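You operate a simulated robot arm through the tools that you are given. There is no shell and no other tool. Be economical: measure what you need, move in short steps, check, and stop when the job is done.

You are at the controls of a simulated two-armed robot. One attempt, no reset.

Task
Pick up the green block from the top of the long steel bench with one hand, pass it to the other hand and put it on the low shelf of the long steel bench. Put one of the pink can with a loose valve cups from the top of the square steel stand on the low shelf of the long steel bench. Take the blue can from the top of the square steel stand and leave it on the top of the long steel bench. Any order will do. Set down upright: pink can with a loose valve cup, blue can.

Only the result counts: the job must be done as asked and must still hold three seconds after the hand-in. Knocking over, shifting, dropping, spilling or breaking anything else fails it.

Robot
Two 7-joint arms with two-finger parallel grippers on one trunk, on a base that drives. Base frame: it is fixed to the floor where the robot stands at the start and does not move with it; the origin is under the middle of the robot, x ahead of it, y to its left, z up; the surface under the hand at the start is at about z = 880. Readings come in mm, rad, newtons and seconds.
The left shoulder is at the start at [77, 174, 1173], the right one opposite. With the tool pointing down near the work surface each hand reaches from about 280 to 720 mm from the robot's upright axis, wherever it stands, measured 20 degrees to its own side. Places, roughly: blue can [2500, -250, 1000]; low shelf of the long steel bench [600, 300, 200]; pink can with a loose valve cup (5x5x14 cm) [2700, -200, 900]; top of the long steel bench [600, 300, 900]. Payload 3.6 kg a hand.
The tool frame of a hand sits at the grasp point between the pads (the TCP): z along the fingers, y along the line on which they close. The tips reach 30 mm beyond it. The gripper opens to 110 mm. The fingers are 20 mm wide and 10 mm thick; the gripper's body (48 by 112 mm) begins 55 mm behind the TCP.
Orientation is told as [roll, pitch, yaw] about the base's x, y, z axes, in that order, counted from this pose: with the fingers straight down and closing along the base's y, the tool's x points along the base's -x, its y along +y and its z along -z.

Tools
- The arms move only by the tool drive_tool. It takes "left_steps", "right_steps" or both (then of equal length, played together; a hand with none holds still); each is a list of rows, each an object (a shift or turn left out is 0, a gripper value left out holds the last) with "offset": the shift along the tool's x, y, z in units of 50 mm (1.0 is 50 mm), a list of three; "dr": the turn, a rotation vector about the tool's x, y, z in units of 6 degrees (1.0 is 6 degrees), a list of three; "claw": the opening, from 0 (shut) to 1 (fully open). In form: [{"offset": [tx, ty, tz], "dr": [ax, ay, az], "claw": claw}, ...]. A call has 1 to 10 rows; each row shifts and turns the commanded pose from where the row before left it, along the tool's axes as they then stand. A call with a number of a shift or a turn outside -1 to 1 is refused whole. Rows are played at 5 a second. More than 50 mm and 0.15 rad between two rows, or a gripper value outside its range, and nothing of the call is played. Where a pose cannot be reached the arm comes as near as it can. A force on the tool above 40 N (or 10 N above the force at the start of the call, whichever is more), or a blocked arm, ends the call early, and 0.2 s more pass. The fingers move at their own pace (about 153 mm/s each) and stop on an object; they squeeze with about 25 N. The grip force told is the motor's: it shows also when the fingers shut on nothing. Time passes only in rows, and 0.2 s behind the last, so rows that do not move let the fingers close. It gives the time, the measured TCP pose, the force on the tool (base axes), the opening and the grip force at its end, in the units of the frame above (readings bear some noise), with the torque about the TCP (base axes, N m) and any sound that the robot's microphone picked up.
- Cameras (640 x 400 px; columns grow to the right, rows downward): "scene" is now at [169.9, 25.5, 1349.8]; the picture's right is [0.30, -0.95, 0.00], its down [-0.52, -0.16, -0.84] and it looks along [0.80, 0.25, -0.54] (base axes); focal length 214 px, centre (320, 200). "left" rides on the left gripper at [72, -17, -103] in its tool frame; the picture's right is [0.23, 0.97, 0.00], its down [-0.76, 0.18, -0.62] and it looks along [-0.61, 0.14, 0.78] (tool axes); focal length 222 px, centre (320, 200). "right" rides on the right gripper at [72, 17, -103] in its tool frame; the picture's right is [-0.23, 0.97, 0.00], its down [-0.76, -0.18, -0.62] and it looks along [-0.61, -0.14, 0.78] (tool axes); focal length 222 px, centre (320, 200). There is no depth. A picture from a camera that has moved, and an enlarged one, comes with that camera's place and axes in the base frame and with its lens.
- camera(camera): a new picture of that camera. The clock stands still meanwhile.
- move_column(by): slides the trunk up (or, below 0, down) by that many mm; the arms and the scene camera ride with it, the base frame stays. It gives what a move gives, with no picture.
- roll_base(legs): drives the robot by 1 to 6 legs, each [ahead, left, turn to the left] in mm, mm and rad, along the robot's own axes; the way and the turn of a leg run together, so that a leg with both is an arc; at most 1500 mm and 3.142 rad a leg. The arms and the cameras ride along, it lands a little off, and it stops where it bumps. It gives what a move gives.
- turn_head(pan, tilt): turns the head with the scene camera to pan (to the left, within 1.501 rad either way) and tilt (down, from -0.506 to 1.204), counted from straight ahead of the robot. It gives what a move gives.
- zoom(camera, box): a new picture of the part [left, top, right, bottom] of that camera's present view, enlarged. The clock stands still meanwhile.
- sign_off(): hands the job in; it is judged then, once.

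Go step by step. Nothing tells you exact positions but the pictures and the camera data: compare them with the known pose of the tool, close in by small moves and look again before you grip or let go. The budget is 165 turns and 130 pictures, counting those below and the enlarged ones. Unless the task says otherwise, let go and move clear before handing in, and close with one line.

The tools are called by a JSON object that holds its "api" and its "payload". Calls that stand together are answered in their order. drive_tool: Moves the arms, as the interface text tells. Its arguments: {"type":"object","properties":{"left_steps":{"type":"array","items":{"type":"object","properties":{"offset":{"type":"array","items":{"type":"number"}},"dr":{"type":"array","items":{"type":"number"}},"claw":{"type":"number"}}}},"right_steps":{"type":"array","items":{"type":"object","properties":{"offset":{"type":"array","items":{"type":"number"}},"dr":{"type":"array","items":{"type":"number"}},"claw":{"type":"number"}}}}},"required":[]} The other tools are called the same way: move_column (by) slides the trunk up or down; roll_base (legs) drives the base; turn_head (pan, tilt) turns the head that bears the scene camera; camera (camera) takes a picture; zoom (camera, box) takes an enlarged picture of a part of a camera's view; sign_off () hands the job in.

At the start:

```text
time: 0.0
left_tcp_pos: [303.2, 435.4, 1173.1]
left_tool_rot: [0.001, 0.001, -0.001]
left_ft_force: [-0.4, 0.5, -0.1]
left_wrist_torque: [0.01, -0.03, 0.06]
left_width: 109.9
left_finger_force: 0.1
right_tcp_pos: [410.8, 31.4, 1195.2]
right_tool_rot: [-0.001, 0.001, 0.001]
right_ft_force: [-0.6, -0.2, 0.3]
right_wrist_torque: [-0.01, 0.03, 0.0]
right_width: 109.8
right_finger_force: 0.0
trunk travel left (down, up): [-290.0, 473.0]
robot x, y, heading: [1.8, 1.5, -0.003]
head pan, tilt: [0.304, 0.572]
```

scene: 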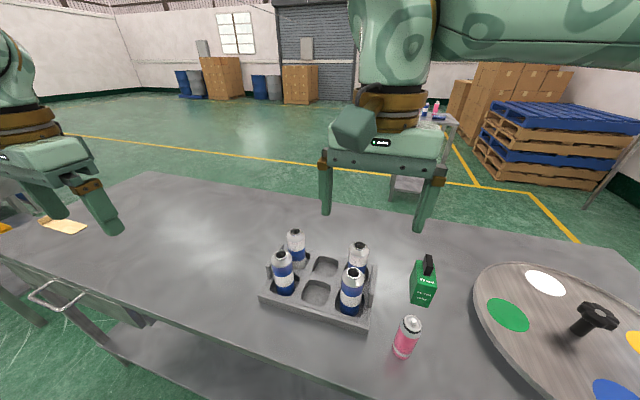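
right: 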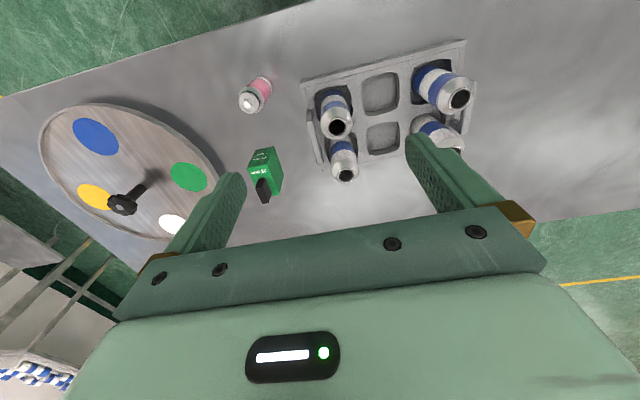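
left: 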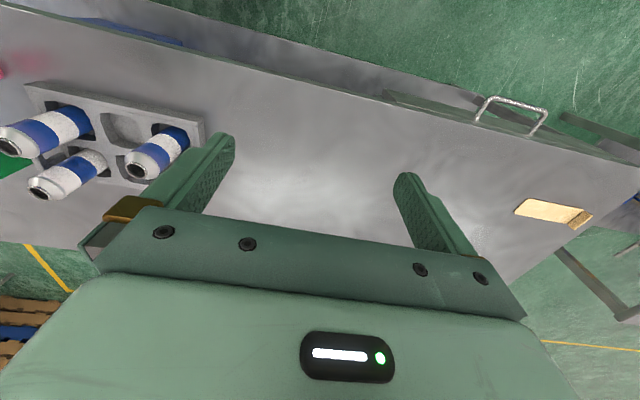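

I see the green block on the bench near [530, -115, 880], and the stand far ahead. First I look around at the bench, its shelf and the stand.

{"api": "turn_head", "payload": {"pan": 0.0, "tilt": 1.1}}

{"api": "camera", "payload": {"camera": "scene"}}

{"api": "turn_head", "payload": {"pan": -0.1, "tilt": 0.2}}

{"api": "camera", "payload": {"camera": "scene"}}

{"api": "zoom", "payload": {"camera": "scene", "box": [220, 120, 420, 245]}}

```text
time: 0.9
left_tcp_pos: [304.3, 435.7, 1173.9]
left_tool_rot: [0.0, -0.001, 0.0]
left_ft_force: [-0.2, 0.4, -0.1]
left_wrist_torque: [-0.01, -0.02, -0.03]
left_width: 110.0
left_finger_force: 0.0
right_tcp_pos: [409.9, 32.7, 1193.6]
right_tool_rot: [0.0, 0.001, 0.001]
right_ft_force: [0.2, 0.2, -0.6]
right_wrist_torque: [0.02, -0.01, 0.02]
right_width: 110.1
right_finger_force: 0.1
trunk travel left (down, up): [-290.0, 473.0]
robot x, y, heading: [-1.1, -2.5, -0.005]
head pan, tilt: [0.0, 1.1]
```

```text
126 pictures are left
camera scene: at [148.0, -1.1, 1308.8], right [0.0, -1.0, 0.0], down [-0.89, 0.0, -0.45], along [0.45, 0.0, -0.89], focal length 214 px, centre (320, 200)
```

scene: 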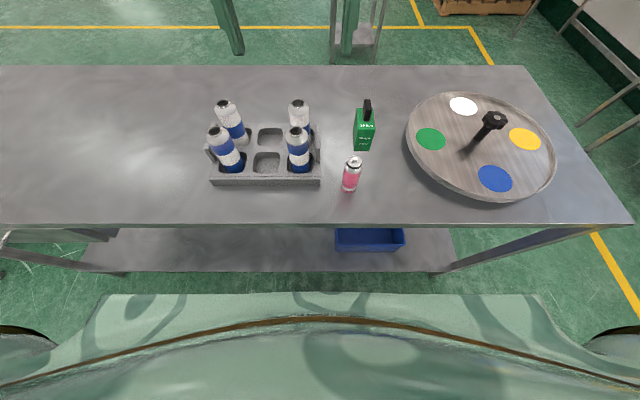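

```text
time: 2.1
left_tcp_pos: [303.3, 435.8, 1172.7]
left_tool_rot: [0.0, 0.0, 0.0]
left_ft_force: [-0.2, 0.2, -1.0]
left_wrist_torque: [0.0, 0.02, -0.05]
left_width: 110.0
left_finger_force: 0.0
right_tcp_pos: [410.6, 31.8, 1195.0]
right_tool_rot: [-0.001, 0.002, 0.0]
right_ft_force: [-0.3, -0.2, -0.3]
right_wrist_torque: [0.0, -0.02, 0.01]
right_width: 110.1
right_finger_force: 0.2
trunk travel left (down, up): [-290.0, 473.0]
robot x, y, heading: [-0.6, 2.2, -0.001]
head pan, tilt: [-0.099, 0.201]
```

```text
125 pictures are left
camera scene: at [177.6, -10.4, 1384.0], right [-0.1, -1.0, 0.0], down [-0.2, 0.02, -0.98], along [0.97, -0.1, -0.2], focal length 214 px, centre (320, 200)
```

scene: 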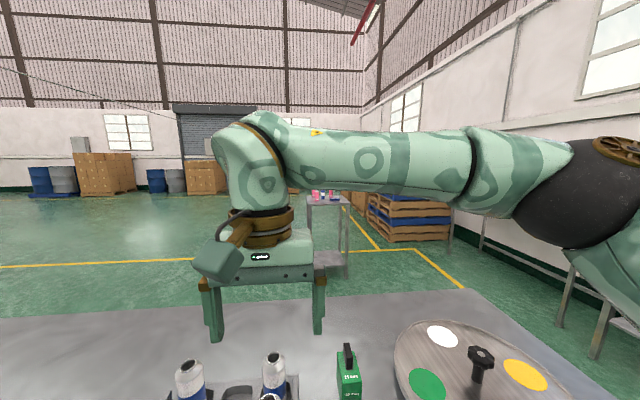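

```text
3.20 times, centred on (320, 182) of scene
camera zoom: at [177.6, -10.4, 1384.0], right [-0.1, -1.0, 0.0], down [-0.2, 0.02, -0.98], along [0.97, -0.1, -0.2], focal length 686 px, centre (320, 256)
```

zoom: 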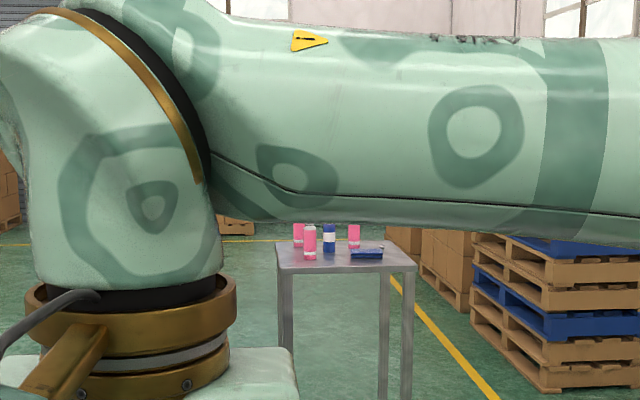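

The bench spans about x 305–860, front edge at x≈305; shelf strip is visible below with a blue bin at y≈-70…-400. I'll look closer at the green block from the right hand camera.

{"api": "zoom", "payload": {"camera": "right", "box": [200, 60, 360, 220]}}

{"api": "turn_head", "payload": {"pan": -0.1, "tilt": 0.9}}

{"api": "zoom", "payload": {"camera": "scene", "box": [250, 80, 410, 180]}}

```text
2.50 times, centred on (280, 140) of right
camera zoom: at [338.2, 49.0, 1297.7], right [0.23, 0.97, 0.0], down [0.76, -0.18, 0.62], along [0.61, -0.14, -0.78], focal length 555 px, centre (420, 350)
```

zoom: 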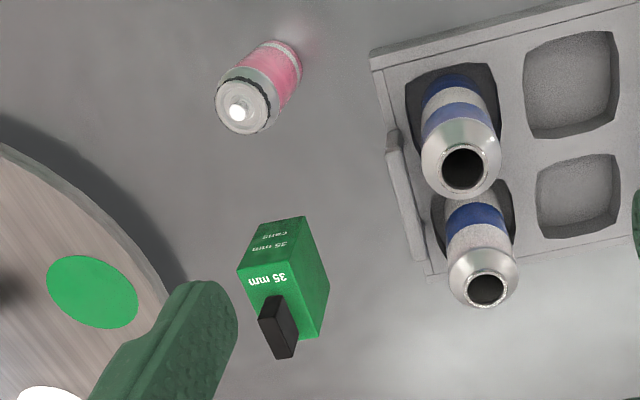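

```text
time: 3.2
left_tcp_pos: [304.5, 434.7, 1171.9]
left_tool_rot: [-0.001, 0.002, 0.0]
left_ft_force: [0.4, 0.8, 0.1]
left_wrist_torque: [0.0, 0.02, -0.01]
left_width: 110.0
left_finger_force: 0.0
right_tcp_pos: [410.8, 32.6, 1194.6]
right_tool_rot: [0.0, 0.002, 0.0]
right_ft_force: [-0.3, 0.2, -0.4]
right_wrist_torque: [-0.01, -0.02, 0.01]
right_width: 109.9
right_finger_force: 0.1
trunk travel left (down, up): [-290.0, 473.0]
robot x, y, heading: [0.3, 1.1, -0.001]
head pan, tilt: [-0.099, 0.901]
```

```text
4.00 times, centred on (330, 130) of scene
camera zoom: at [160.0, -8.6, 1322.6], right [-0.1, -1.0, 0.0], down [-0.78, 0.08, -0.62], along [0.62, -0.06, -0.78], focal length 858 px, centre (280, 480)
```

zoom: 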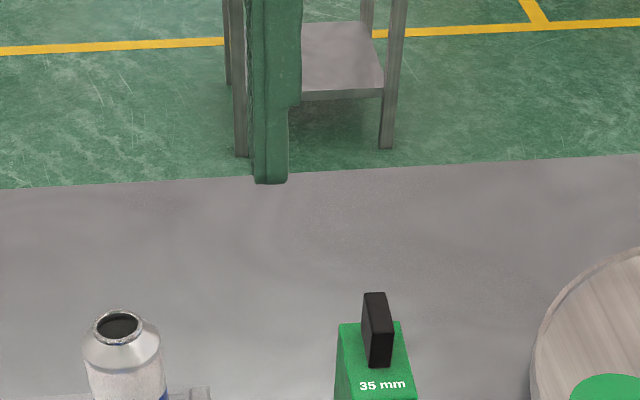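

The block is a green box about 40×50×67 mm with a thin black handle on top, front face x≈507, centre about [531,-108]. I'll bring the right hand above it and look again.

{"api": "drive_tool", "payload": {"right_steps": [{"offset": [-0.48, -0.55, 0.5], "claw": 0.8}, {"offset": [-0.48, -0.55, 0.5]}, {"offset": [-0.48, -0.55, 0.5]}, {"offset": [-0.48, -0.55, 0.5]}, {"offset": [-0.48, -0.55, 0.5]}]}}

{"api": "camera", "payload": {"camera": "right"}}

{"api": "camera", "payload": {"camera": "scene"}}

```text
time: 4.4
left_tcp_pos: [304.8, 434.4, 1172.3]
left_tool_rot: [0.001, 0.002, -0.001]
left_ft_force: [-0.3, 0.0, 0.0]
left_wrist_torque: [-0.02, 0.01, 0.0]
left_width: 109.9
left_finger_force: 0.0
right_tcp_pos: [529.5, -105.4, 1068.6]
right_tool_rot: [0.002, 0.004, 0.0]
right_ft_force: [-0.1, -0.4, 0.3]
right_wrist_torque: [-0.04, 0.02, 0.0]
right_width: 87.7
right_finger_force: 0.1
trunk travel left (down, up): [-290.0, 473.0]
robot x, y, heading: [3.4, -0.2, -0.002]
head pan, tilt: [-0.099, 0.901]
```

```text
121 pictures are left
camera right: at [457.9, -88.8, 1171.4], right [0.23, 0.97, 0.0], down [0.76, -0.18, 0.62], along [0.61, -0.14, -0.78], focal length 222 px, centre (320, 200)
```

right: 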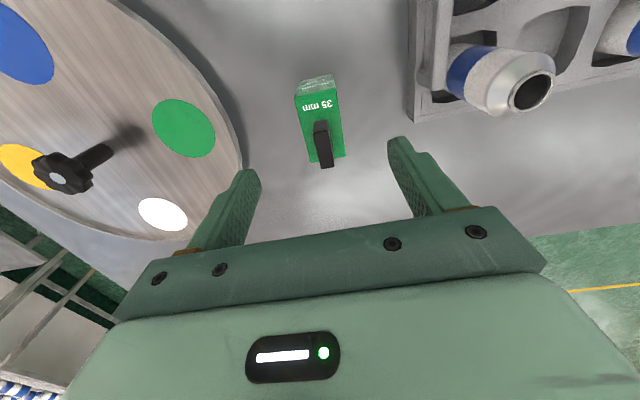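

```text
120 pictures are left
camera scene: at [160.8, -9.4, 1322.4], right [-0.1, -0.99, 0.0], down [-0.78, 0.08, -0.62], along [0.62, -0.06, -0.78], focal length 214 px, centre (320, 200)
```

scene: 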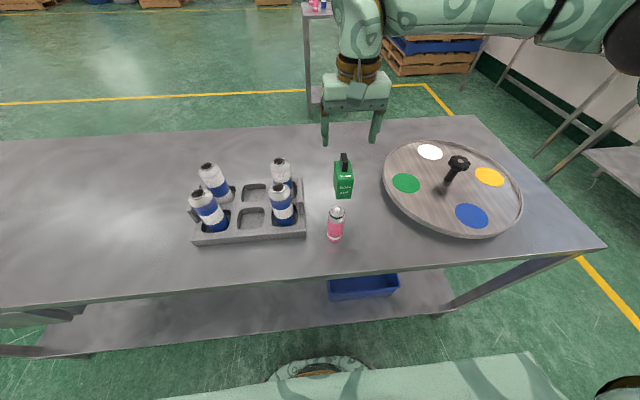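

The box top is about x 510–578, y -125…-87 at z≈950, yawed about -5°. I align and descend over it.

{"api": "drive_tool", "payload": {"right_steps": [{"offset": [-0.3, -0.03, 0.5], "dr": [0, 0, 0.8], "claw": 0.75}, {"offset": [0, 0, 0.6]}, {"offset": [0, 0, 0.55]}, {"offset": [0, 0, 0]}]}}

{"api": "camera", "payload": {"camera": "right"}}

{"api": "zoom", "payload": {"camera": "scene", "box": [260, 100, 420, 220]}}

```text
time: 5.4
left_tcp_pos: [304.3, 436.2, 1172.3]
left_tool_rot: [0.0, 0.0, 0.0]
left_ft_force: [0.0, -0.1, 0.6]
left_wrist_torque: [-0.02, -0.01, -0.03]
left_width: 110.0
left_finger_force: 0.0
right_tcp_pos: [541.5, -107.0, 985.3]
right_tool_rot: [-0.001, 0.003, -0.083]
right_ft_force: [0.1, 0.4, -0.2]
right_wrist_torque: [0.03, -0.01, -0.02]
right_width: 82.3
right_finger_force: 0.0
trunk travel left (down, up): [-290.0, 473.0]
robot x, y, heading: [0.2, 1.9, -0.004]
head pan, tilt: [-0.099, 0.901]
```

```text
119 pictures are left
camera right: at [472.0, -84.6, 1088.0], right [0.31, 0.95, 0.0], down [0.74, -0.24, 0.62], along [0.59, -0.19, -0.78], focal length 222 px, centre (320, 200)
```

right: 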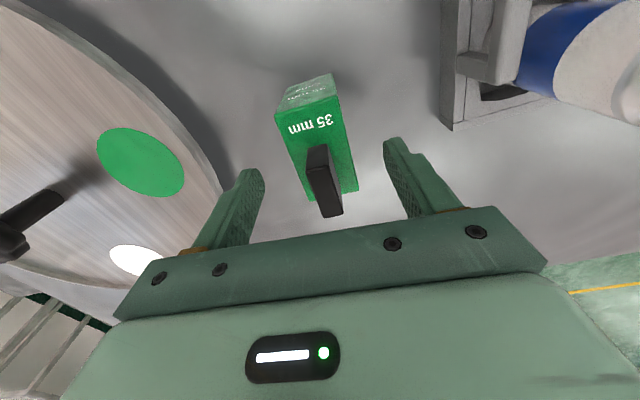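

```text
3.33 times, centred on (340, 160) of scene
camera zoom: at [159.7, -8.6, 1322.6], right [-0.1, -1.0, 0.0], down [-0.78, 0.08, -0.62], along [0.62, -0.06, -0.78], focal length 715 px, centre (253, 333)
```

zoom: 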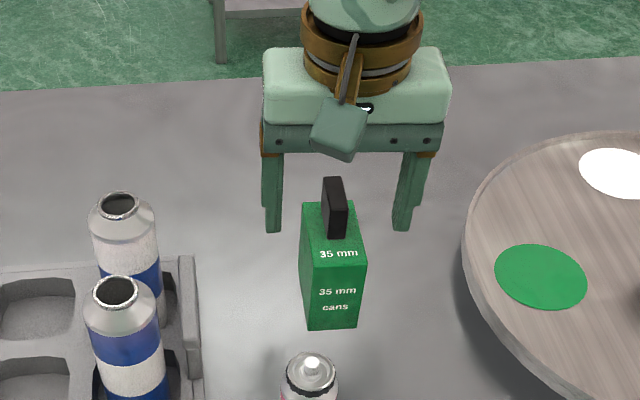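

Alignment holds: box centre ≈[540,-106]. I descend 27 mm, close and lift a little.

{"api": "drive_tool", "payload": {"right_steps": [{"offset": [0, 0, 0.3]}, {"offset": [0, 0, 0.26]}, {"claw": 0.0}, {"claw": 0.0}, {"claw": 0.0}]}}

{"api": "camera", "payload": {"camera": "right"}}

```text
time: 6.6
left_tcp_pos: [304.7, 435.6, 1170.7]
left_tool_rot: [0.001, 0.001, 0.0]
left_ft_force: [0.5, 0.0, -0.3]
left_wrist_torque: [0.02, 0.01, -0.02]
left_width: 109.9
left_finger_force: 0.0
right_tcp_pos: [544.4, -106.3, 959.3]
right_tool_rot: [-0.001, 0.0, -0.085]
right_ft_force: [2.8, 0.9, 1.7]
right_wrist_torque: [0.02, -0.18, 0.05]
right_width: 39.8
right_finger_force: 25.1
trunk travel left (down, up): [-290.0, 473.0]
robot x, y, heading: [-1.2, 1.8, 0.003]
head pan, tilt: [-0.099, 0.901]
```

```text
117 pictures are left
camera right: at [474.6, -83.5, 1061.6], right [0.31, 0.95, 0.0], down [0.74, -0.24, 0.62], along [0.59, -0.19, -0.78], focal length 222 px, centre (320, 200)
```

right: 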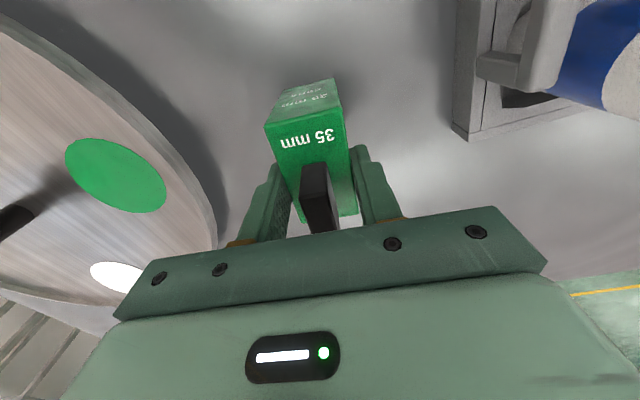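

Gripped at 39.8 mm. I lift it and carry it to a handover place near [540, 95], while the left hand moves forward and turns to point ahead.

{"api": "drive_tool", "payload": {"right_steps": [{"offset": [0, 0, -0.8]}, {"offset": [0, 0, -0.9]}, {"offset": [0, 0, -0.9]}, {"offset": [0, 0, -0.8]}, {"offset": [0.06, 0.66, 0]}, {"offset": [0.06, 0.66, 0]}, {"offset": [0.06, 0.66, 0]}, {"offset": [0.06, 0.66, 0]}, {"offset": [0.06, 0.66, 0]}, {"offset": [0.06, 0.66, 0]}], "left_steps": [{"offset": [-0.9, 0, 0]}, {"offset": [-0.9, 0, 0]}, {"offset": [-0.9, 0, 0]}, {"dr": [0, -1, 0]}, {"dr": [0, -1, 0]}, {"dr": [0, -1, 0]}, {"dr": [0, -1, 0]}, {"dr": [0, -1, 0]}, {"dr": [0, -1, 0]}, {"dr": [0, -1, 0]}]}}

{"api": "turn_head", "payload": {"pan": 0.2, "tilt": 0.6}}

{"api": "camera", "payload": {"camera": "scene"}}

```text
time: 8.8
left_tcp_pos: [438.0, 437.0, 1173.2]
left_tool_rot: [-0.003, -0.734, 0.0]
left_ft_force: [-0.2, -0.2, -0.6]
left_wrist_torque: [0.01, 0.02, -0.02]
left_width: 110.1
left_finger_force: 0.0
right_tcp_pos: [543.0, 92.8, 1127.9]
right_tool_rot: [0.001, -0.001, -0.084]
right_ft_force: [-0.2, -0.3, -2.0]
right_wrist_torque: [-0.05, 0.01, 0.01]
right_width: 39.7
right_finger_force: 25.4
trunk travel left (down, up): [-290.0, 473.0]
robot x, y, heading: [0.3, -3.1, 0.002]
head pan, tilt: [-0.099, 0.901]
```

```text
time: 9.6
left_tcp_pos: [438.7, 436.4, 1172.9]
left_tool_rot: [0.0, -0.734, 0.001]
left_ft_force: [0.4, 0.4, 0.7]
left_wrist_torque: [0.0, -0.03, -0.03]
left_width: 109.9
left_finger_force: 0.1
right_tcp_pos: [543.1, 91.8, 1128.4]
right_tool_rot: [0.0, 0.002, -0.083]
right_ft_force: [0.0, 0.4, -2.2]
right_wrist_torque: [0.03, 0.01, 0.04]
right_width: 39.6
right_finger_force: 24.9
trunk travel left (down, up): [-290.0, 473.0]
robot x, y, heading: [-1.1, 1.5, 0.001]
head pan, tilt: [0.201, 0.6]
```

```text
116 pictures are left
camera scene: at [171.7, 16.7, 1347.2], right [0.2, -0.98, 0.0], down [-0.55, -0.11, -0.82], along [0.81, 0.16, -0.57], focal length 214 px, centre (320, 200)
```

scene: 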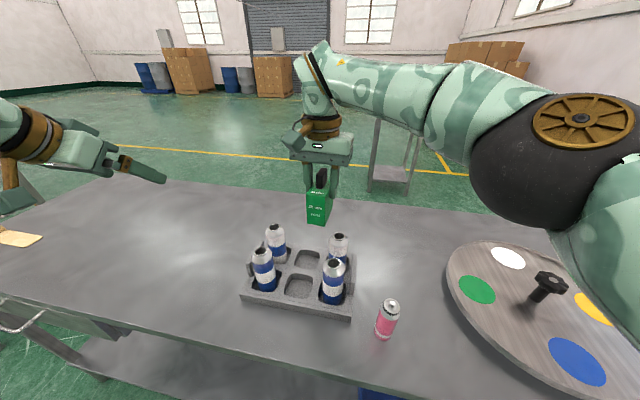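

The block hangs in the right hand with its bottom near z≈1048. I finish turning the left hand (75° forward, yaw matched) and move it halfway toward the block.

{"api": "drive_tool", "payload": {"left_steps": [{"dr": [0, -1, 0]}, {"dr": [0, -1, 0]}, {"dr": [0, -1, 0]}, {"dr": [0, -1, 0]}, {"dr": [0, -1, 0]}, {"dr": [0, -0.5, 0]}, {"dr": [0.77, 0, 0.21], "claw": 0.85}, {"offset": [0.229, -0.836, 0.113]}, {"offset": [0.229, -0.836, 0.113]}, {"offset": [0.229, -0.836, 0.113]}]}}

{"api": "camera", "payload": {"camera": "scene"}}

{"api": "camera", "payload": {"camera": "left"}}

```text
time: 11.8
left_tcp_pos: [478.2, 332.6, 1136.4]
left_tool_rot: [0.0, -1.308, -0.083]
left_ft_force: [0.2, -0.2, 0.1]
left_wrist_torque: [0.01, -0.01, -0.03]
left_width: 93.5
left_finger_force: 0.1
left hand out of reach, approached as far as the arm can: row 9, 10
right_tcp_pos: [543.4, 90.3, 1126.9]
right_tool_rot: [0.001, 0.005, -0.084]
right_ft_force: [0.2, 0.3, -2.1]
right_wrist_torque: [0.02, -0.01, -0.02]
right_width: 39.7
right_finger_force: 25.0
trunk travel left (down, up): [-290.0, 473.0]
robot x, y, heading: [-0.4, 1.4, 0.0]
head pan, tilt: [0.201, 0.6]
```

```text
115 pictures are left
camera scene: at [173.2, 16.2, 1347.0], right [0.2, -0.98, 0.0], down [-0.56, -0.11, -0.82], along [0.81, 0.16, -0.57], focal length 214 px, centre (320, 200)
```

scene: 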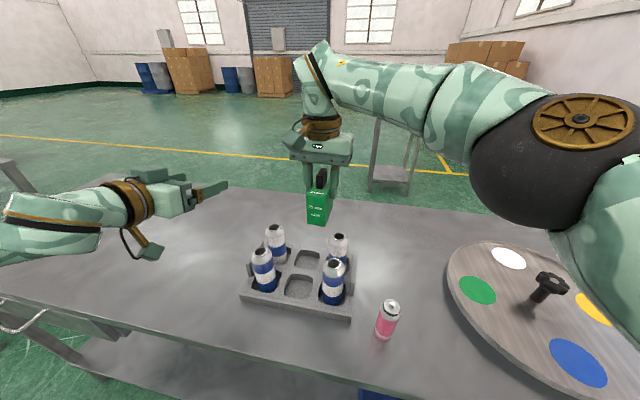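

```text
114 pictures are left
camera left: at [359.6, 326.1, 1094.9], right [0.02, 0.98, -0.22], down [-0.39, 0.21, 0.9], along [0.92, 0.06, 0.38], focal length 222 px, centre (320, 200)
```

left: 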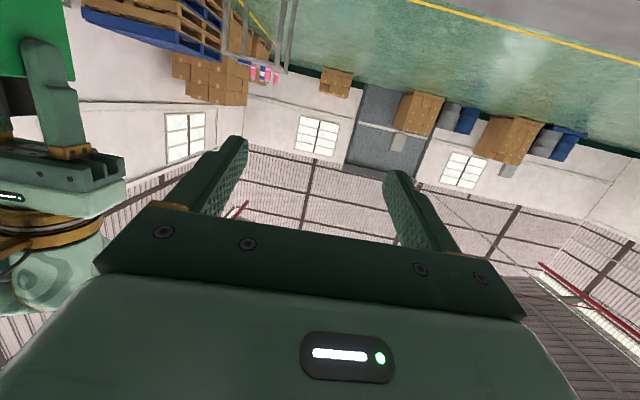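

The left arm can't fold in pointing straight ahead; I'll instead approach from the left side, fingers pointing toward -y and closing along x. Rotating yaw by -90° in place.

{"api": "drive_tool", "payload": {"left_steps": [{"dr": [0.966, 0, 0.259], "claw": 1.0}, {"dr": [0.966, 0, 0.259]}, {"dr": [0.966, 0, 0.259]}, {"dr": [0.966, 0, 0.259]}, {"dr": [0.966, 0, 0.259]}, {"dr": [0.966, 0, 0.259]}, {"dr": [0.966, 0, 0.259]}, {"dr": [0.966, 0, 0.259]}, {"dr": [0.966, 0, 0.259]}, {"dr": [0.966, 0, 0.259]}]}}

{"api": "drive_tool", "payload": {"left_steps": [{"dr": [0.966, 0, 0.259]}, {"dr": [0.966, 0, 0.259]}, {"dr": [0.966, 0, 0.259]}, {"dr": [0.966, 0, 0.259]}, {"dr": [0.966, 0, 0.259]}]}}

{"api": "camera", "payload": {"camera": "scene"}}

```text
time: 14.0
left_tcp_pos: [475.7, 335.0, 1138.1]
left_tool_rot: [-0.005, -1.309, -1.128]
left_ft_force: [-1.6, -0.3, 0.0]
left_wrist_torque: [-0.04, 0.02, 0.01]
left_width: 109.8
left_finger_force: 0.1
right_tcp_pos: [543.5, 91.5, 1127.3]
right_tool_rot: [-0.001, 0.001, -0.086]
right_ft_force: [0.1, -0.1, -1.1]
right_wrist_torque: [0.02, -0.02, 0.0]
right_width: 39.8
right_finger_force: 25.0
trunk travel left (down, up): [-290.0, 473.0]
robot x, y, heading: [-0.7, -3.1, -0.005]
head pan, tilt: [0.201, 0.6]
```

```text
time: 15.2
left_tcp_pos: [475.5, 334.3, 1137.7]
left_tool_rot: [-0.005, -1.307, -1.652]
left_ft_force: [-0.8, 0.5, 1.0]
left_wrist_torque: [-0.01, -0.03, 0.01]
left_width: 110.0
left_finger_force: 0.1
right_tcp_pos: [544.0, 91.8, 1127.1]
right_tool_rot: [0.0, 0.002, -0.085]
right_ft_force: [-0.3, 0.3, -1.8]
right_wrist_torque: [0.02, -0.02, 0.04]
right_width: 39.6
right_finger_force: 25.6
trunk travel left (down, up): [-290.0, 473.0]
robot x, y, heading: [-0.9, -0.8, -0.0]
head pan, tilt: [0.201, 0.6]
```

```text
113 pictures are left
camera scene: at [172.4, 16.5, 1347.2], right [0.2, -0.98, 0.0], down [-0.55, -0.11, -0.82], along [0.81, 0.16, -0.57], focal length 214 px, centre (320, 200)
```

scene: 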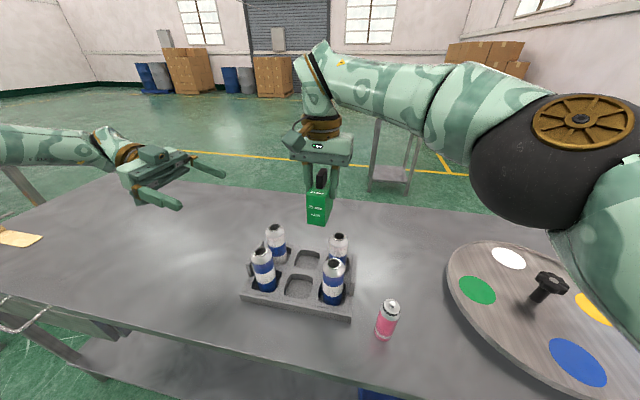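

That pose works. Now the left hand goes to 110 mm beside the block at mid-low height.

{"api": "drive_tool", "payload": {"left_steps": [{"offset": [0.15, 0.425, 0.69]}, {"offset": [0.15, 0.425, 0.69]}, {"offset": [0.15, 0.425, 0.69]}, {"offset": [0.15, 0.425, 0.69]}]}}

{"api": "camera", "payload": {"camera": "left"}}

{"api": "zoom", "payload": {"camera": "scene", "box": [180, 100, 420, 250]}}

```text
time: 16.2
left_tcp_pos: [552.5, 202.1, 1073.9]
left_tool_rot: [-0.009, -1.309, -1.647]
left_ft_force: [0.9, -0.8, -0.7]
left_wrist_torque: [0.0, 0.0, -0.01]
left_width: 110.0
left_finger_force: 0.1
right_tcp_pos: [543.0, 90.0, 1127.8]
right_tool_rot: [-0.001, 0.003, -0.083]
right_ft_force: [0.5, 0.1, -1.4]
right_wrist_torque: [-0.03, 0.0, 0.02]
right_width: 39.7
right_finger_force: 25.0
trunk travel left (down, up): [-290.0, 473.0]
robot x, y, heading: [2.0, 1.0, -0.0]
head pan, tilt: [0.201, 0.6]
```

```text
112 pictures are left
camera left: at [545.8, 320.7, 1030.9], right [0.97, -0.02, -0.22], down [0.21, 0.39, 0.9], along [0.06, -0.92, 0.38], focal length 222 px, centre (320, 200)
```

left: 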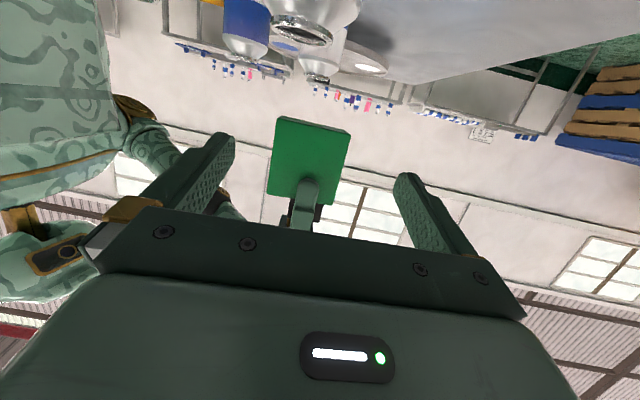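

```text
2.67 times, centred on (300, 175) of scene
camera zoom: at [172.7, 15.7, 1347.1], right [0.2, -0.98, 0.0], down [-0.55, -0.11, -0.82], along [0.81, 0.16, -0.57], focal length 572 px, centre (373, 267)
```

zoom: 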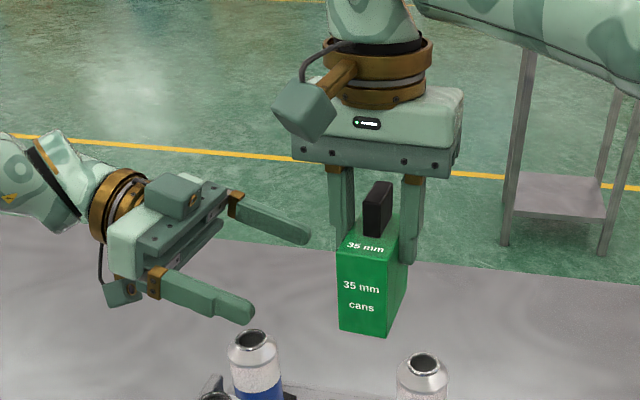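

The block is centred at x≈539, z 1047–1120; the left hand lines up. Advance 112 mm to straddle it, check before closing.

{"api": "drive_tool", "payload": {"left_steps": [{"offset": [-0.247, -0.028, 0.713]}, {"offset": [-0.247, -0.028, 0.713]}, {"offset": [-0.247, -0.028, 0.713]}, {}]}}

{"api": "zoom", "payload": {"camera": "scene", "box": [220, 130, 380, 250]}}

{"api": "camera", "payload": {"camera": "left"}}

```text
time: 17.2
left_tcp_pos: [536.2, 88.8, 1083.4]
left_tool_rot: [-0.005, -1.31, -1.651]
left_ft_force: [-0.5, -0.2, 0.0]
left_wrist_torque: [0.03, 0.0, -0.03]
left_width: 109.9
left_finger_force: 0.1
right_tcp_pos: [542.0, 90.4, 1127.3]
right_tool_rot: [0.0, 0.001, -0.083]
right_ft_force: [-0.2, 0.3, -1.3]
right_wrist_torque: [-0.03, -0.01, 0.01]
right_width: 40.0
right_finger_force: 25.3
trunk travel left (down, up): [-290.0, 473.0]
robot x, y, heading: [0.6, 0.3, 0.004]
head pan, tilt: [0.201, 0.6]
```

```text
3.33 times, centred on (300, 190) of scene
camera zoom: at [171.8, 16.9, 1347.3], right [0.2, -0.98, 0.0], down [-0.55, -0.11, -0.82], along [0.81, 0.16, -0.57], focal length 715 px, centre (387, 233)
```

zoom: 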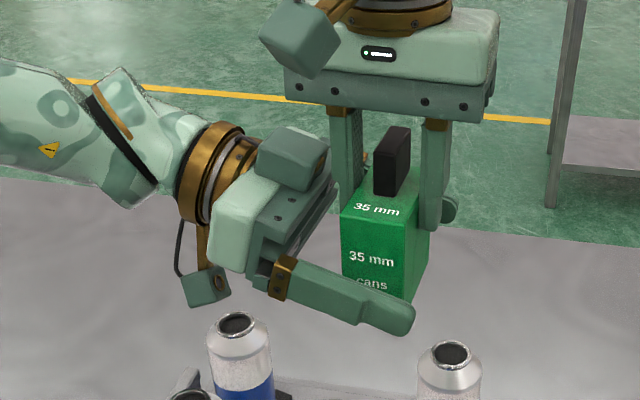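

```text
109 pictures are left
camera left: at [530.2, 207.6, 1040.8], right [0.97, -0.02, -0.22], down [0.21, 0.39, 0.9], along [0.06, -0.92, 0.38], focal length 222 px, centre (320, 200)
```

left: 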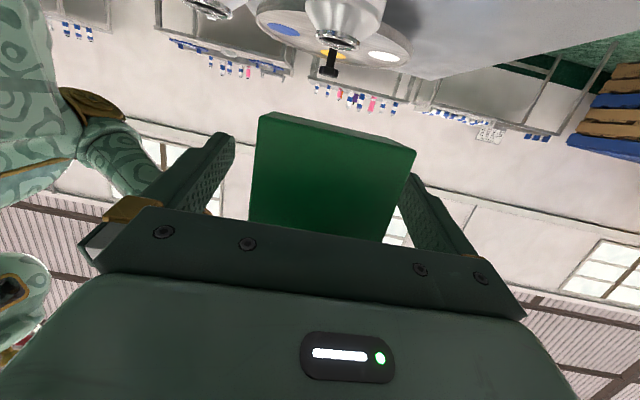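

The fingers straddle the block, off by about 4 mm; I correct and close the left hand.

{"api": "drive_tool", "payload": {"left_steps": [{"offset": [0, 0.08, 0]}, {"claw": 0}, {"claw": 0}, {"claw": 0}]}}

```text
time: 18.2
left_tcp_pos: [538.9, 86.8, 1082.7]
left_tool_rot: [-0.008, -1.311, -1.649]
left_ft_force: [-19.3, -2.7, 0.2]
left_wrist_torque: [0.03, -0.62, 0.11]
left_width: 69.9
left_finger_force: 25.0
right_tcp_pos: [543.5, 89.7, 1128.6]
right_tool_rot: [-0.001, 0.0, -0.086]
right_ft_force: [19.7, 1.5, -1.1]
right_wrist_torque: [0.12, -0.3, -0.06]
right_width: 39.6
right_finger_force: 25.1
trunk travel left (down, up): [-290.0, 473.0]
robot x, y, heading: [1.3, -0.3, -0.002]
head pan, tilt: [0.201, 0.6]
```

Left holds at 69.9 mm. I open the right hand slightly and lift it clear.

{"api": "drive_tool", "payload": {"right_steps": [{"claw": 0.52}, {"claw": 0.52}, {"offset": [0, 0, -0.6]}, {"offset": [0, 0, -0.9]}, {"offset": [0, 0, -0.9]}]}}

{"api": "camera", "payload": {"camera": "scene"}}

```text
time: 19.4
left_tcp_pos: [540.4, 88.0, 1082.4]
left_tool_rot: [-0.006, -1.308, -1.651]
left_ft_force: [0.4, -0.3, -0.6]
left_wrist_torque: [0.03, -0.01, 0.0]
left_width: 69.7
left_finger_force: 25.2
right_tcp_pos: [517.9, 76.8, 1219.5]
right_tool_rot: [0.001, 0.002, -0.085]
right_ft_force: [-0.1, -0.5, -0.4]
right_wrist_torque: [0.0, 0.01, -0.01]
right_width: 57.2
right_finger_force: 0.1
right hand out of reach, approached as far as the arm can: row 4, 5
trunk travel left (down, up): [-290.0, 473.0]
robot x, y, heading: [4.0, -3.0, 0.005]
head pan, tilt: [0.201, 0.6]
```

```text
108 pictures are left
camera scene: at [172.1, 15.9, 1347.2], right [0.2, -0.98, 0.0], down [-0.55, -0.11, -0.82], along [0.81, 0.16, -0.57], focal length 214 px, centre (320, 200)
```

scene: 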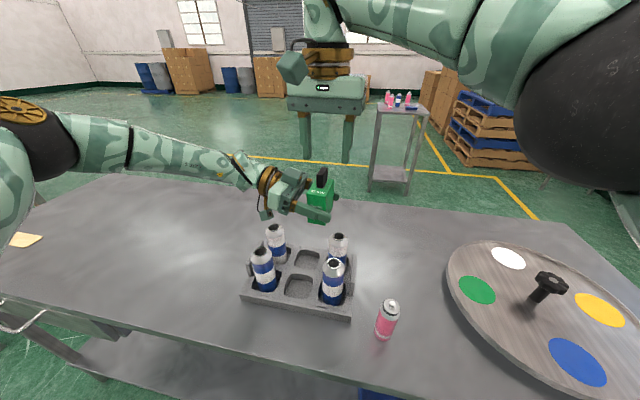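

The left hand holds the block alone. I move the right hand aside and retract the left hand, starting to turn it back to pointing ahead.

{"api": "drive_tool", "payload": {"right_steps": [{"offset": [0.27, -0.72, 0.1]}, {"offset": [0.27, -0.72, 0.1]}, {"offset": [0.27, -0.72, 0.1]}, {"offset": [0.27, -0.72, 0.1]}, {"offset": [0.27, -0.72, 0.1]}, {"offset": [0.27, -0.72, 0.1]}, {}, {}, {}, {}], "left_steps": [{"offset": [0.03, -0.28, -0.82]}, {"offset": [0.03, -0.28, -0.82]}, {"offset": [0.03, -0.28, -0.82]}, {"offset": [0.03, -0.28, -0.82]}, {"offset": [0.03, -0.28, -0.82]}, {"offset": [0.03, -0.28, -0.82]}, {"dr": [-0.966, 0, -0.259]}, {"dr": [-0.966, 0, -0.259]}, {"dr": [-0.966, 0, -0.259]}, {"dr": [-0.966, 0, -0.259]}]}}

{"api": "drive_tool", "payload": {"left_steps": [{"dr": [-0.966, 0, -0.259]}, {"dr": [-0.966, 0, -0.259]}, {"dr": [-0.966, 0, -0.259]}, {"dr": [-0.966, 0, -0.259]}, {"dr": [-0.966, 0, -0.259]}, {"dr": [-0.966, 0, -0.259]}, {"dr": [-0.966, 0, -0.259]}, {"dr": [-0.966, 0, -0.259]}, {"dr": [-0.966, 0, -0.259]}, {"dr": [-0.966, 0, -0.259]}]}}

{"api": "drive_tool", "payload": {"left_steps": [{"dr": [-0.966, 0, -0.259]}, {"dr": [-0.77, 0, -0.207]}]}}

{"api": "turn_head", "payload": {"pan": 0.5, "tilt": 1.0}}

{"api": "camera", "payload": {"camera": "scene"}}

```text
time: 21.6
left_tcp_pos: [475.3, 335.3, 1137.8]
left_tool_rot: [-0.003, -1.309, -1.234]
left_ft_force: [-0.5, 1.0, -1.7]
left_wrist_torque: [0.02, -0.03, 0.0]
left_width: 69.8
left_finger_force: 25.5
right_tcp_pos: [418.5, -128.1, 1190.4]
right_tool_rot: [0.0, 0.002, -0.084]
right_ft_force: [-0.6, 0.6, -0.3]
right_wrist_torque: [0.02, 0.02, -0.02]
right_width: 57.3
right_finger_force: 0.0
trunk travel left (down, up): [-290.0, 473.0]
robot x, y, heading: [1.9, 1.3, 0.002]
head pan, tilt: [0.201, 0.6]
```

```text
time: 23.8
left_tcp_pos: [477.0, 336.5, 1136.0]
left_tool_rot: [-0.005, -1.308, -0.186]
left_ft_force: [0.2, -1.1, -1.6]
left_wrist_torque: [-0.02, -0.02, 0.02]
left_width: 69.8
left_finger_force: 25.1
right_tcp_pos: [420.4, -127.9, 1190.1]
right_tool_rot: [0.0, 0.002, -0.085]
right_ft_force: [-0.1, 0.0, -0.2]
right_wrist_torque: [0.01, 0.0, 0.0]
right_width: 57.3
right_finger_force: 0.1
trunk travel left (down, up): [-290.0, 473.0]
robot x, y, heading: [1.3, 2.7, -0.002]
head pan, tilt: [0.201, 0.6]
```

```text
time: 24.4
left_tcp_pos: [482.0, 338.2, 1137.4]
left_tool_rot: [-0.001, -1.307, 0.003]
left_ft_force: [-0.1, -0.1, -2.0]
left_wrist_torque: [-0.01, 0.0, 0.0]
left_width: 70.1
left_finger_force: 25.0
left hand out of reach, approached as far as the arm can: row 2
right_tcp_pos: [419.2, -127.6, 1190.5]
right_tool_rot: [0.0, 0.003, -0.085]
right_ft_force: [-0.3, -0.7, 0.2]
right_wrist_torque: [-0.03, -0.01, -0.01]
right_width: 57.3
right_finger_force: 0.0
trunk travel left (down, up): [-290.0, 473.0]
robot x, y, heading: [0.9, -2.4, 0.0]
head pan, tilt: [0.201, 0.6]
```

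```text
time: 25.3
left_tcp_pos: [481.9, 337.9, 1138.7]
left_tool_rot: [0.0, -1.306, -0.001]
left_ft_force: [-0.3, 0.3, -2.0]
left_wrist_torque: [0.0, 0.0, 0.0]
left_width: 69.7
left_finger_force: 25.2
right_tcp_pos: [418.5, -127.5, 1191.4]
right_tool_rot: [0.0, 0.001, -0.084]
right_ft_force: [-0.3, 0.1, 0.1]
right_wrist_torque: [0.01, -0.02, 0.03]
right_width: 57.2
right_finger_force: 0.0
trunk travel left (down, up): [-290.0, 473.0]
robot x, y, heading: [-0.3, 2.9, -0.003]
head pan, tilt: [0.499, 1.0]
```

```text
107 pictures are left
camera scene: at [146.3, 32.2, 1315.4], right [0.48, -0.88, 0.0], down [-0.74, -0.4, -0.54], along [0.47, 0.26, -0.84], focal length 214 px, centre (320, 200)
```

scene: 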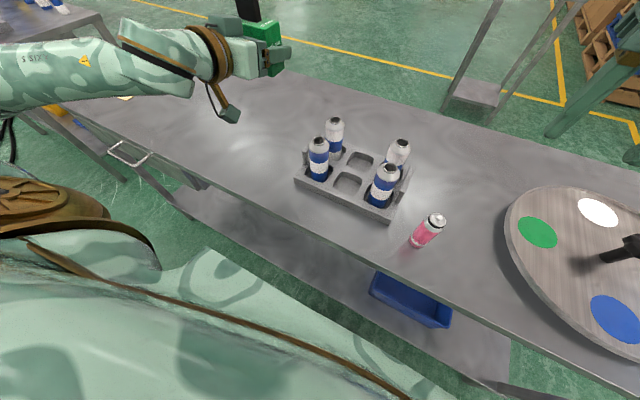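

Now I back the base off 380 mm to clear the bench, then lower the trunk.

{"api": "roll_base", "payload": {"legs": [[-380, 0, 0]]}}

{"api": "move_column", "payload": {"by": -285}}

{"api": "camera", "payload": {"camera": "scene"}}

```text
time: 27.7
left_tcp_pos: [108.2, 336.7, 1137.4]
left_tool_rot: [0.001, -1.309, -0.009]
left_ft_force: [-0.2, 0.4, -1.6]
left_wrist_torque: [0.0, 0.01, 0.06]
left_width: 70.1
left_finger_force: 24.7
right_tcp_pos: [40.1, -128.6, 1190.2]
right_tool_rot: [-0.002, 0.001, -0.094]
right_ft_force: [-1.0, -0.6, 0.4]
right_wrist_torque: [-0.02, -0.01, -0.02]
right_width: 57.2
right_finger_force: 0.0
trunk travel left (down, up): [-290.0, 473.0]
robot x, y, heading: [-378.7, 0.7, -0.014]
head pan, tilt: [0.499, 1.0]
```

```text
time: 30.6
left_tcp_pos: [192.7, 335.2, 700.1]
left_tool_rot: [-0.001, -0.933, -0.011]
left_ft_force: [-0.2, -0.4, -2.2]
left_wrist_torque: [-0.02, -0.03, 0.03]
left_width: 69.7
left_finger_force: 25.0
right_tcp_pos: [41.0, -128.7, 905.0]
right_tool_rot: [-0.001, 0.001, -0.092]
right_ft_force: [0.5, -0.2, -0.2]
right_wrist_torque: [-0.03, 0.01, -0.02]
right_width: 57.1
right_finger_force: 0.0
trunk travel left (down, up): [-5.0, 758.0]
robot x, y, heading: [-377.4, 2.3, -0.009]
head pan, tilt: [0.499, 1.0]
```

```text
106 pictures are left
camera scene: at [-67.5, 31.1, 1013.5], right [0.47, -0.88, 0.0], down [-0.74, -0.4, -0.54], along [0.48, 0.25, -0.84], focal length 214 px, centre (320, 200)
```

scene: 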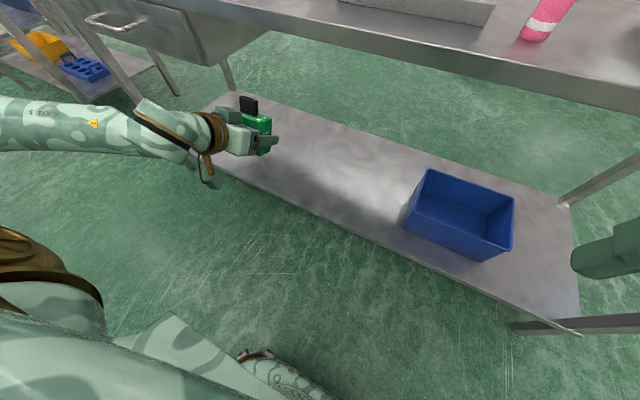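

The trunk leans as it lowers; the left hand is now at [193, 335, 700] with a 53° pitch. I need the shelf's height and edge, so I zoom in there.

{"api": "zoom", "payload": {"camera": "scene", "box": [190, 60, 430, 260]}}

{"api": "camera", "payload": {"camera": "left"}}

{"api": "camera", "payload": {"camera": "right"}}

```text
2.00 times, centred on (310, 160) of scene
camera zoom: at [-67.5, 31.1, 1013.5], right [0.47, -0.88, 0.0], down [-0.74, -0.4, -0.54], along [0.48, 0.25, -0.84], focal length 429 px, centre (340, 280)
```

zoom: 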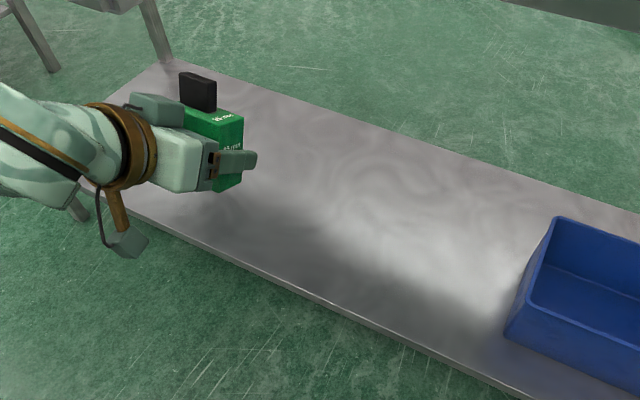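

```text
104 pictures are left
camera left: at [66.1, 319.5, 703.3], right [-0.13, 0.97, -0.18], down [-0.04, 0.18, 0.98], along [0.99, 0.13, 0.02], focal length 222 px, centre (320, 200)
```

left: 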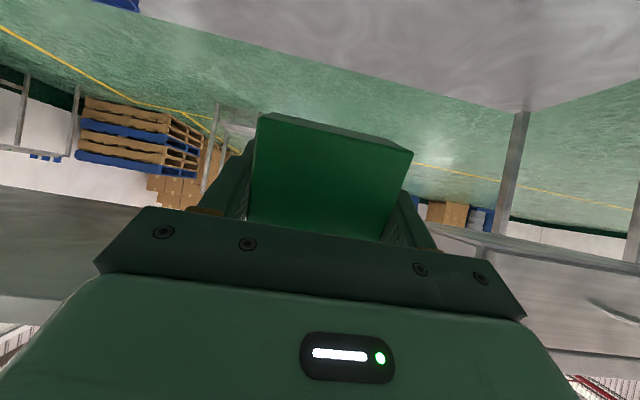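

```text
103 pictures are left
camera right: at [-29.6, -106.1, 1008.1], right [0.32, 0.95, 0.0], down [0.74, -0.25, 0.62], along [0.59, -0.2, -0.78], focal length 222 px, centre (320, 200)
```

right: 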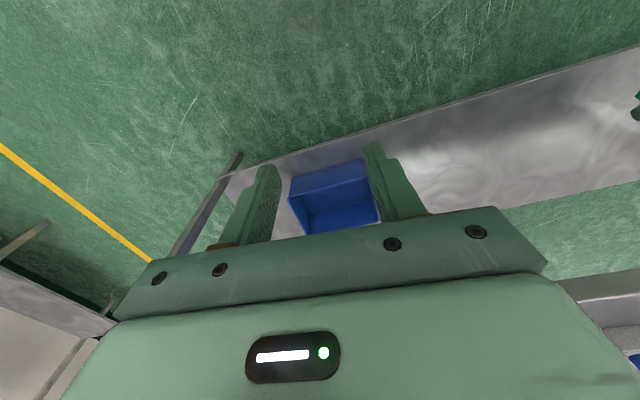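

The shelf looks to be at z≈240, front edge x≈305. I turn the left hand back to a 75° pitch and lower it in front of the shelf.

{"api": "drive_tool", "payload": {"left_steps": [{"dr": [0, -0.9, 0]}, {"dr": [0, -0.9, 0]}, {"dr": [0, -0.9, 0]}, {"dr": [0, -0.9, 0]}, {"offset": [0.87, 0, 0.233]}, {"offset": [0.87, 0, 0.233]}, {"offset": [0.87, 0, 0.233]}, {"offset": [0.87, 0, 0.233]}, {"offset": [0.87, 0, 0.233]}]}}

{"api": "camera", "payload": {"camera": "scene"}}

```text
time: 32.6
left_tcp_pos: [197.6, 338.6, 473.5]
left_tool_rot: [0.01, -1.309, -0.018]
left_ft_force: [0.1, -0.1, -2.3]
left_wrist_torque: [0.01, -0.02, 0.0]
left_width: 69.7
left_finger_force: 25.0
left hand out of reach, approached as far as the arm can: row 1
right_tcp_pos: [42.0, -128.3, 904.4]
right_tool_rot: [0.001, 0.002, -0.091]
right_ft_force: [0.9, -1.0, -0.1]
right_wrist_torque: [0.01, 0.01, -0.02]
right_width: 57.2
right_finger_force: 0.0
trunk travel left (down, up): [-5.0, 758.0]
robot x, y, heading: [-375.8, 1.2, -0.009]
head pan, tilt: [0.499, 1.0]
```

```text
102 pictures are left
camera scene: at [-67.0, 31.1, 1013.2], right [0.47, -0.88, 0.0], down [-0.74, -0.4, -0.54], along [0.48, 0.25, -0.84], focal length 214 px, centre (320, 200)
```

scene: 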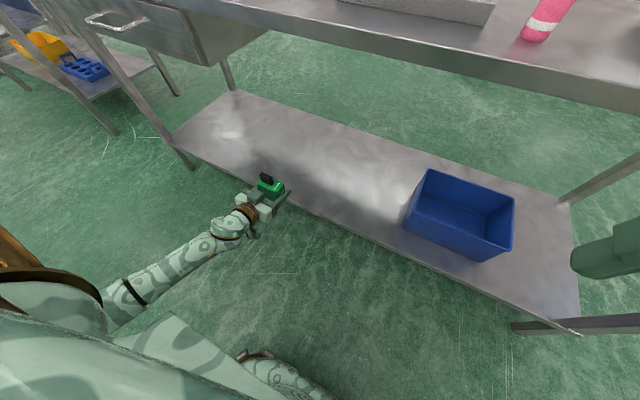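

Reach is good. I lower 150 mm more, so the block bottom is at about 287, and look.

{"api": "drive_tool", "payload": {"left_steps": [{"offset": [0.966, 0, 0.259]}, {"offset": [0.966, 0, 0.259]}, {"offset": [0.966, 0, 0.259]}]}}

{"api": "turn_head", "payload": {"pan": 0.5, "tilt": 0.8}}

{"api": "zoom", "payload": {"camera": "scene", "box": [180, 160, 420, 310]}}

{"api": "camera", "payload": {"camera": "left"}}

```text
time: 33.4
left_tcp_pos: [196.2, 335.0, 321.0]
left_tool_rot: [-0.011, -1.308, 0.001]
left_ft_force: [0.3, -0.3, -1.7]
left_wrist_torque: [0.03, -0.03, 0.0]
left_width: 69.8
left_finger_force: 25.4
right_tcp_pos: [40.8, -130.5, 904.7]
right_tool_rot: [0.0, 0.003, -0.092]
right_ft_force: [-0.3, 0.1, -0.1]
right_wrist_torque: [-0.04, -0.01, -0.02]
right_width: 57.0
right_finger_force: 0.1
trunk travel left (down, up): [-5.0, 758.0]
robot x, y, heading: [-375.3, 3.5, -0.008]
head pan, tilt: [0.499, 1.0]
```

```text
time: 34.1
left_tcp_pos: [195.9, 334.9, 321.5]
left_tool_rot: [-0.002, -1.309, -0.009]
left_ft_force: [-0.4, 0.2, -1.9]
left_wrist_torque: [0.0, 0.01, 0.01]
left_width: 69.9
left_finger_force: 24.7
right_tcp_pos: [40.8, -129.2, 904.0]
right_tool_rot: [0.0, 0.002, -0.092]
right_ft_force: [0.3, -0.1, 0.1]
right_wrist_torque: [-0.02, 0.0, 0.02]
right_width: 57.3
right_finger_force: 0.1
trunk travel left (down, up): [-5.0, 758.0]
robot x, y, heading: [-374.3, 2.9, -0.006]
head pan, tilt: [0.499, 0.799]
```

```text
2.67 times, centred on (300, 235) of scene
camera zoom: at [-57.4, 36.2, 1028.4], right [0.47, -0.88, 0.0], down [-0.63, -0.34, -0.7], along [0.61, 0.33, -0.72], focal length 572 px, centre (373, 107)
```

zoom: 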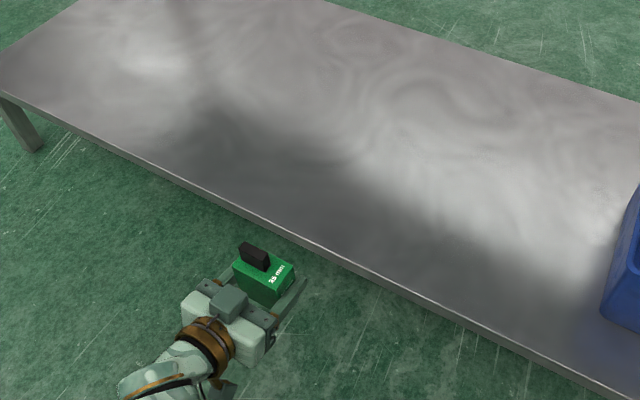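

```text
100 pictures are left
camera left: at [77.6, 318.3, 279.5], right [-0.05, 0.97, -0.22], down [-0.4, 0.18, 0.9], along [0.91, 0.13, 0.38], focal length 222 px, centre (320, 200)
```

left: 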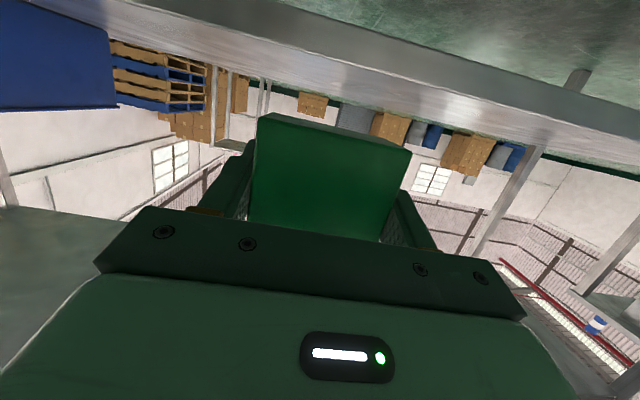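

Shelf top ≈ z 240, front edge ≈ x 306. I drive 190 mm ahead so the block is above the shelf.

{"api": "roll_base", "payload": {"legs": [[190, 0, 0]]}}

{"api": "camera", "payload": {"camera": "scene"}}

```text
time: 35.6
left_tcp_pos: [385.0, 333.5, 321.9]
left_tool_rot: [-0.002, -1.306, -0.006]
left_ft_force: [0.2, -0.3, -2.4]
left_wrist_torque: [0.0, -0.04, -0.01]
left_width: 69.8
left_finger_force: 25.1
right_tcp_pos: [231.6, -130.8, 904.1]
right_tool_rot: [0.001, 0.001, -0.091]
right_ft_force: [0.3, 0.7, 0.1]
right_wrist_torque: [-0.01, -0.01, 0.02]
right_width: 57.2
right_finger_force: 0.0
trunk travel left (down, up): [-5.0, 758.0]
robot x, y, heading: [-189.2, -0.8, -0.005]
head pan, tilt: [0.499, 0.799]
```

```text
99 pictures are left
camera scene: at [133.0, 35.2, 1028.3], right [0.47, -0.88, 0.0], down [-0.63, -0.34, -0.7], along [0.61, 0.33, -0.72], focal length 214 px, centre (320, 200)
```

scene: 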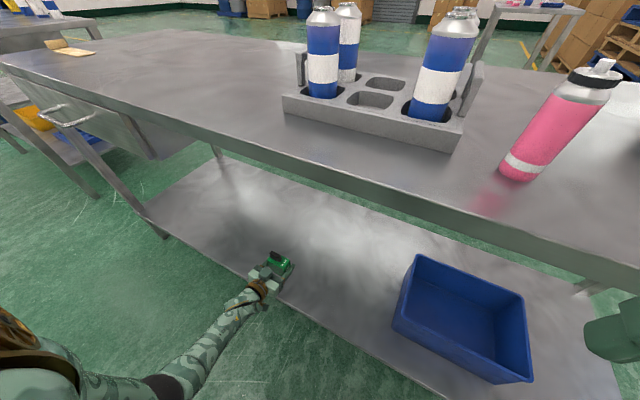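

Block is over the shelf. I lower it 38 mm, then feel for contact.

{"api": "drive_tool", "payload": {"left_steps": [{"offset": [0.35, 0, 0.093]}, {"offset": [0.35, 0, 0.093]}, {"offset": [0.04, 0, 0.01]}, {}]}}

{"api": "drive_tool", "payload": {"left_steps": [{"offset": [0.058, 0, 0.016]}, {"offset": [0.058, 0, 0.016]}, {}]}}

{"api": "zoom", "payload": {"camera": "scene", "box": [220, 220, 340, 320]}}

```text
time: 36.6
left_tcp_pos: [382.7, 334.1, 283.8]
left_tool_rot: [0.001, -1.31, -0.009]
left_ft_force: [0.3, 0.8, -2.6]
left_wrist_torque: [-0.03, 0.0, -0.01]
left_width: 69.7
left_finger_force: 25.1
right_tcp_pos: [230.8, -131.2, 905.3]
right_tool_rot: [-0.001, 0.0, -0.091]
right_ft_force: [-1.1, 0.1, 0.1]
right_wrist_torque: [-0.01, -0.01, -0.04]
right_width: 57.2
right_finger_force: 0.0
trunk travel left (down, up): [-5.0, 758.0]
robot x, y, heading: [-186.9, -0.1, -0.002]
head pan, tilt: [0.499, 0.799]
```

```text
time: 37.4
left_tcp_pos: [384.6, 331.8, 277.4]
left_tool_rot: [-0.004, -1.31, -0.004]
left_ft_force: [-0.1, 0.4, -3.2]
left_wrist_torque: [0.01, 0.0, -0.02]
left_width: 70.0
left_finger_force: 25.0
right_tcp_pos: [232.1, -130.2, 905.2]
right_tool_rot: [0.0, 0.002, -0.09]
right_ft_force: [0.1, 0.2, 0.1]
right_wrist_torque: [-0.01, -0.03, 0.02]
right_width: 57.3
right_finger_force: 0.0
trunk travel left (down, up): [-5.0, 758.0]
robot x, y, heading: [-186.9, -0.5, -0.006]
head pan, tilt: [0.499, 0.799]
```

```text
4.00 times, centred on (280, 270) of scene
camera zoom: at [132.7, 35.2, 1028.4], right [0.47, -0.88, 0.0], down [-0.63, -0.34, -0.7], along [0.61, 0.33, -0.72], focal length 858 px, centre (480, -80)
```

zoom: 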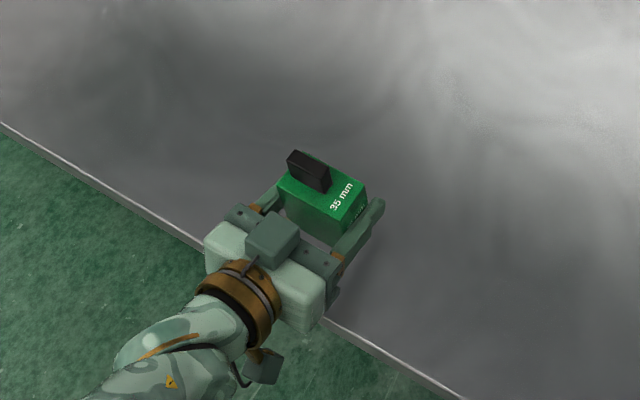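

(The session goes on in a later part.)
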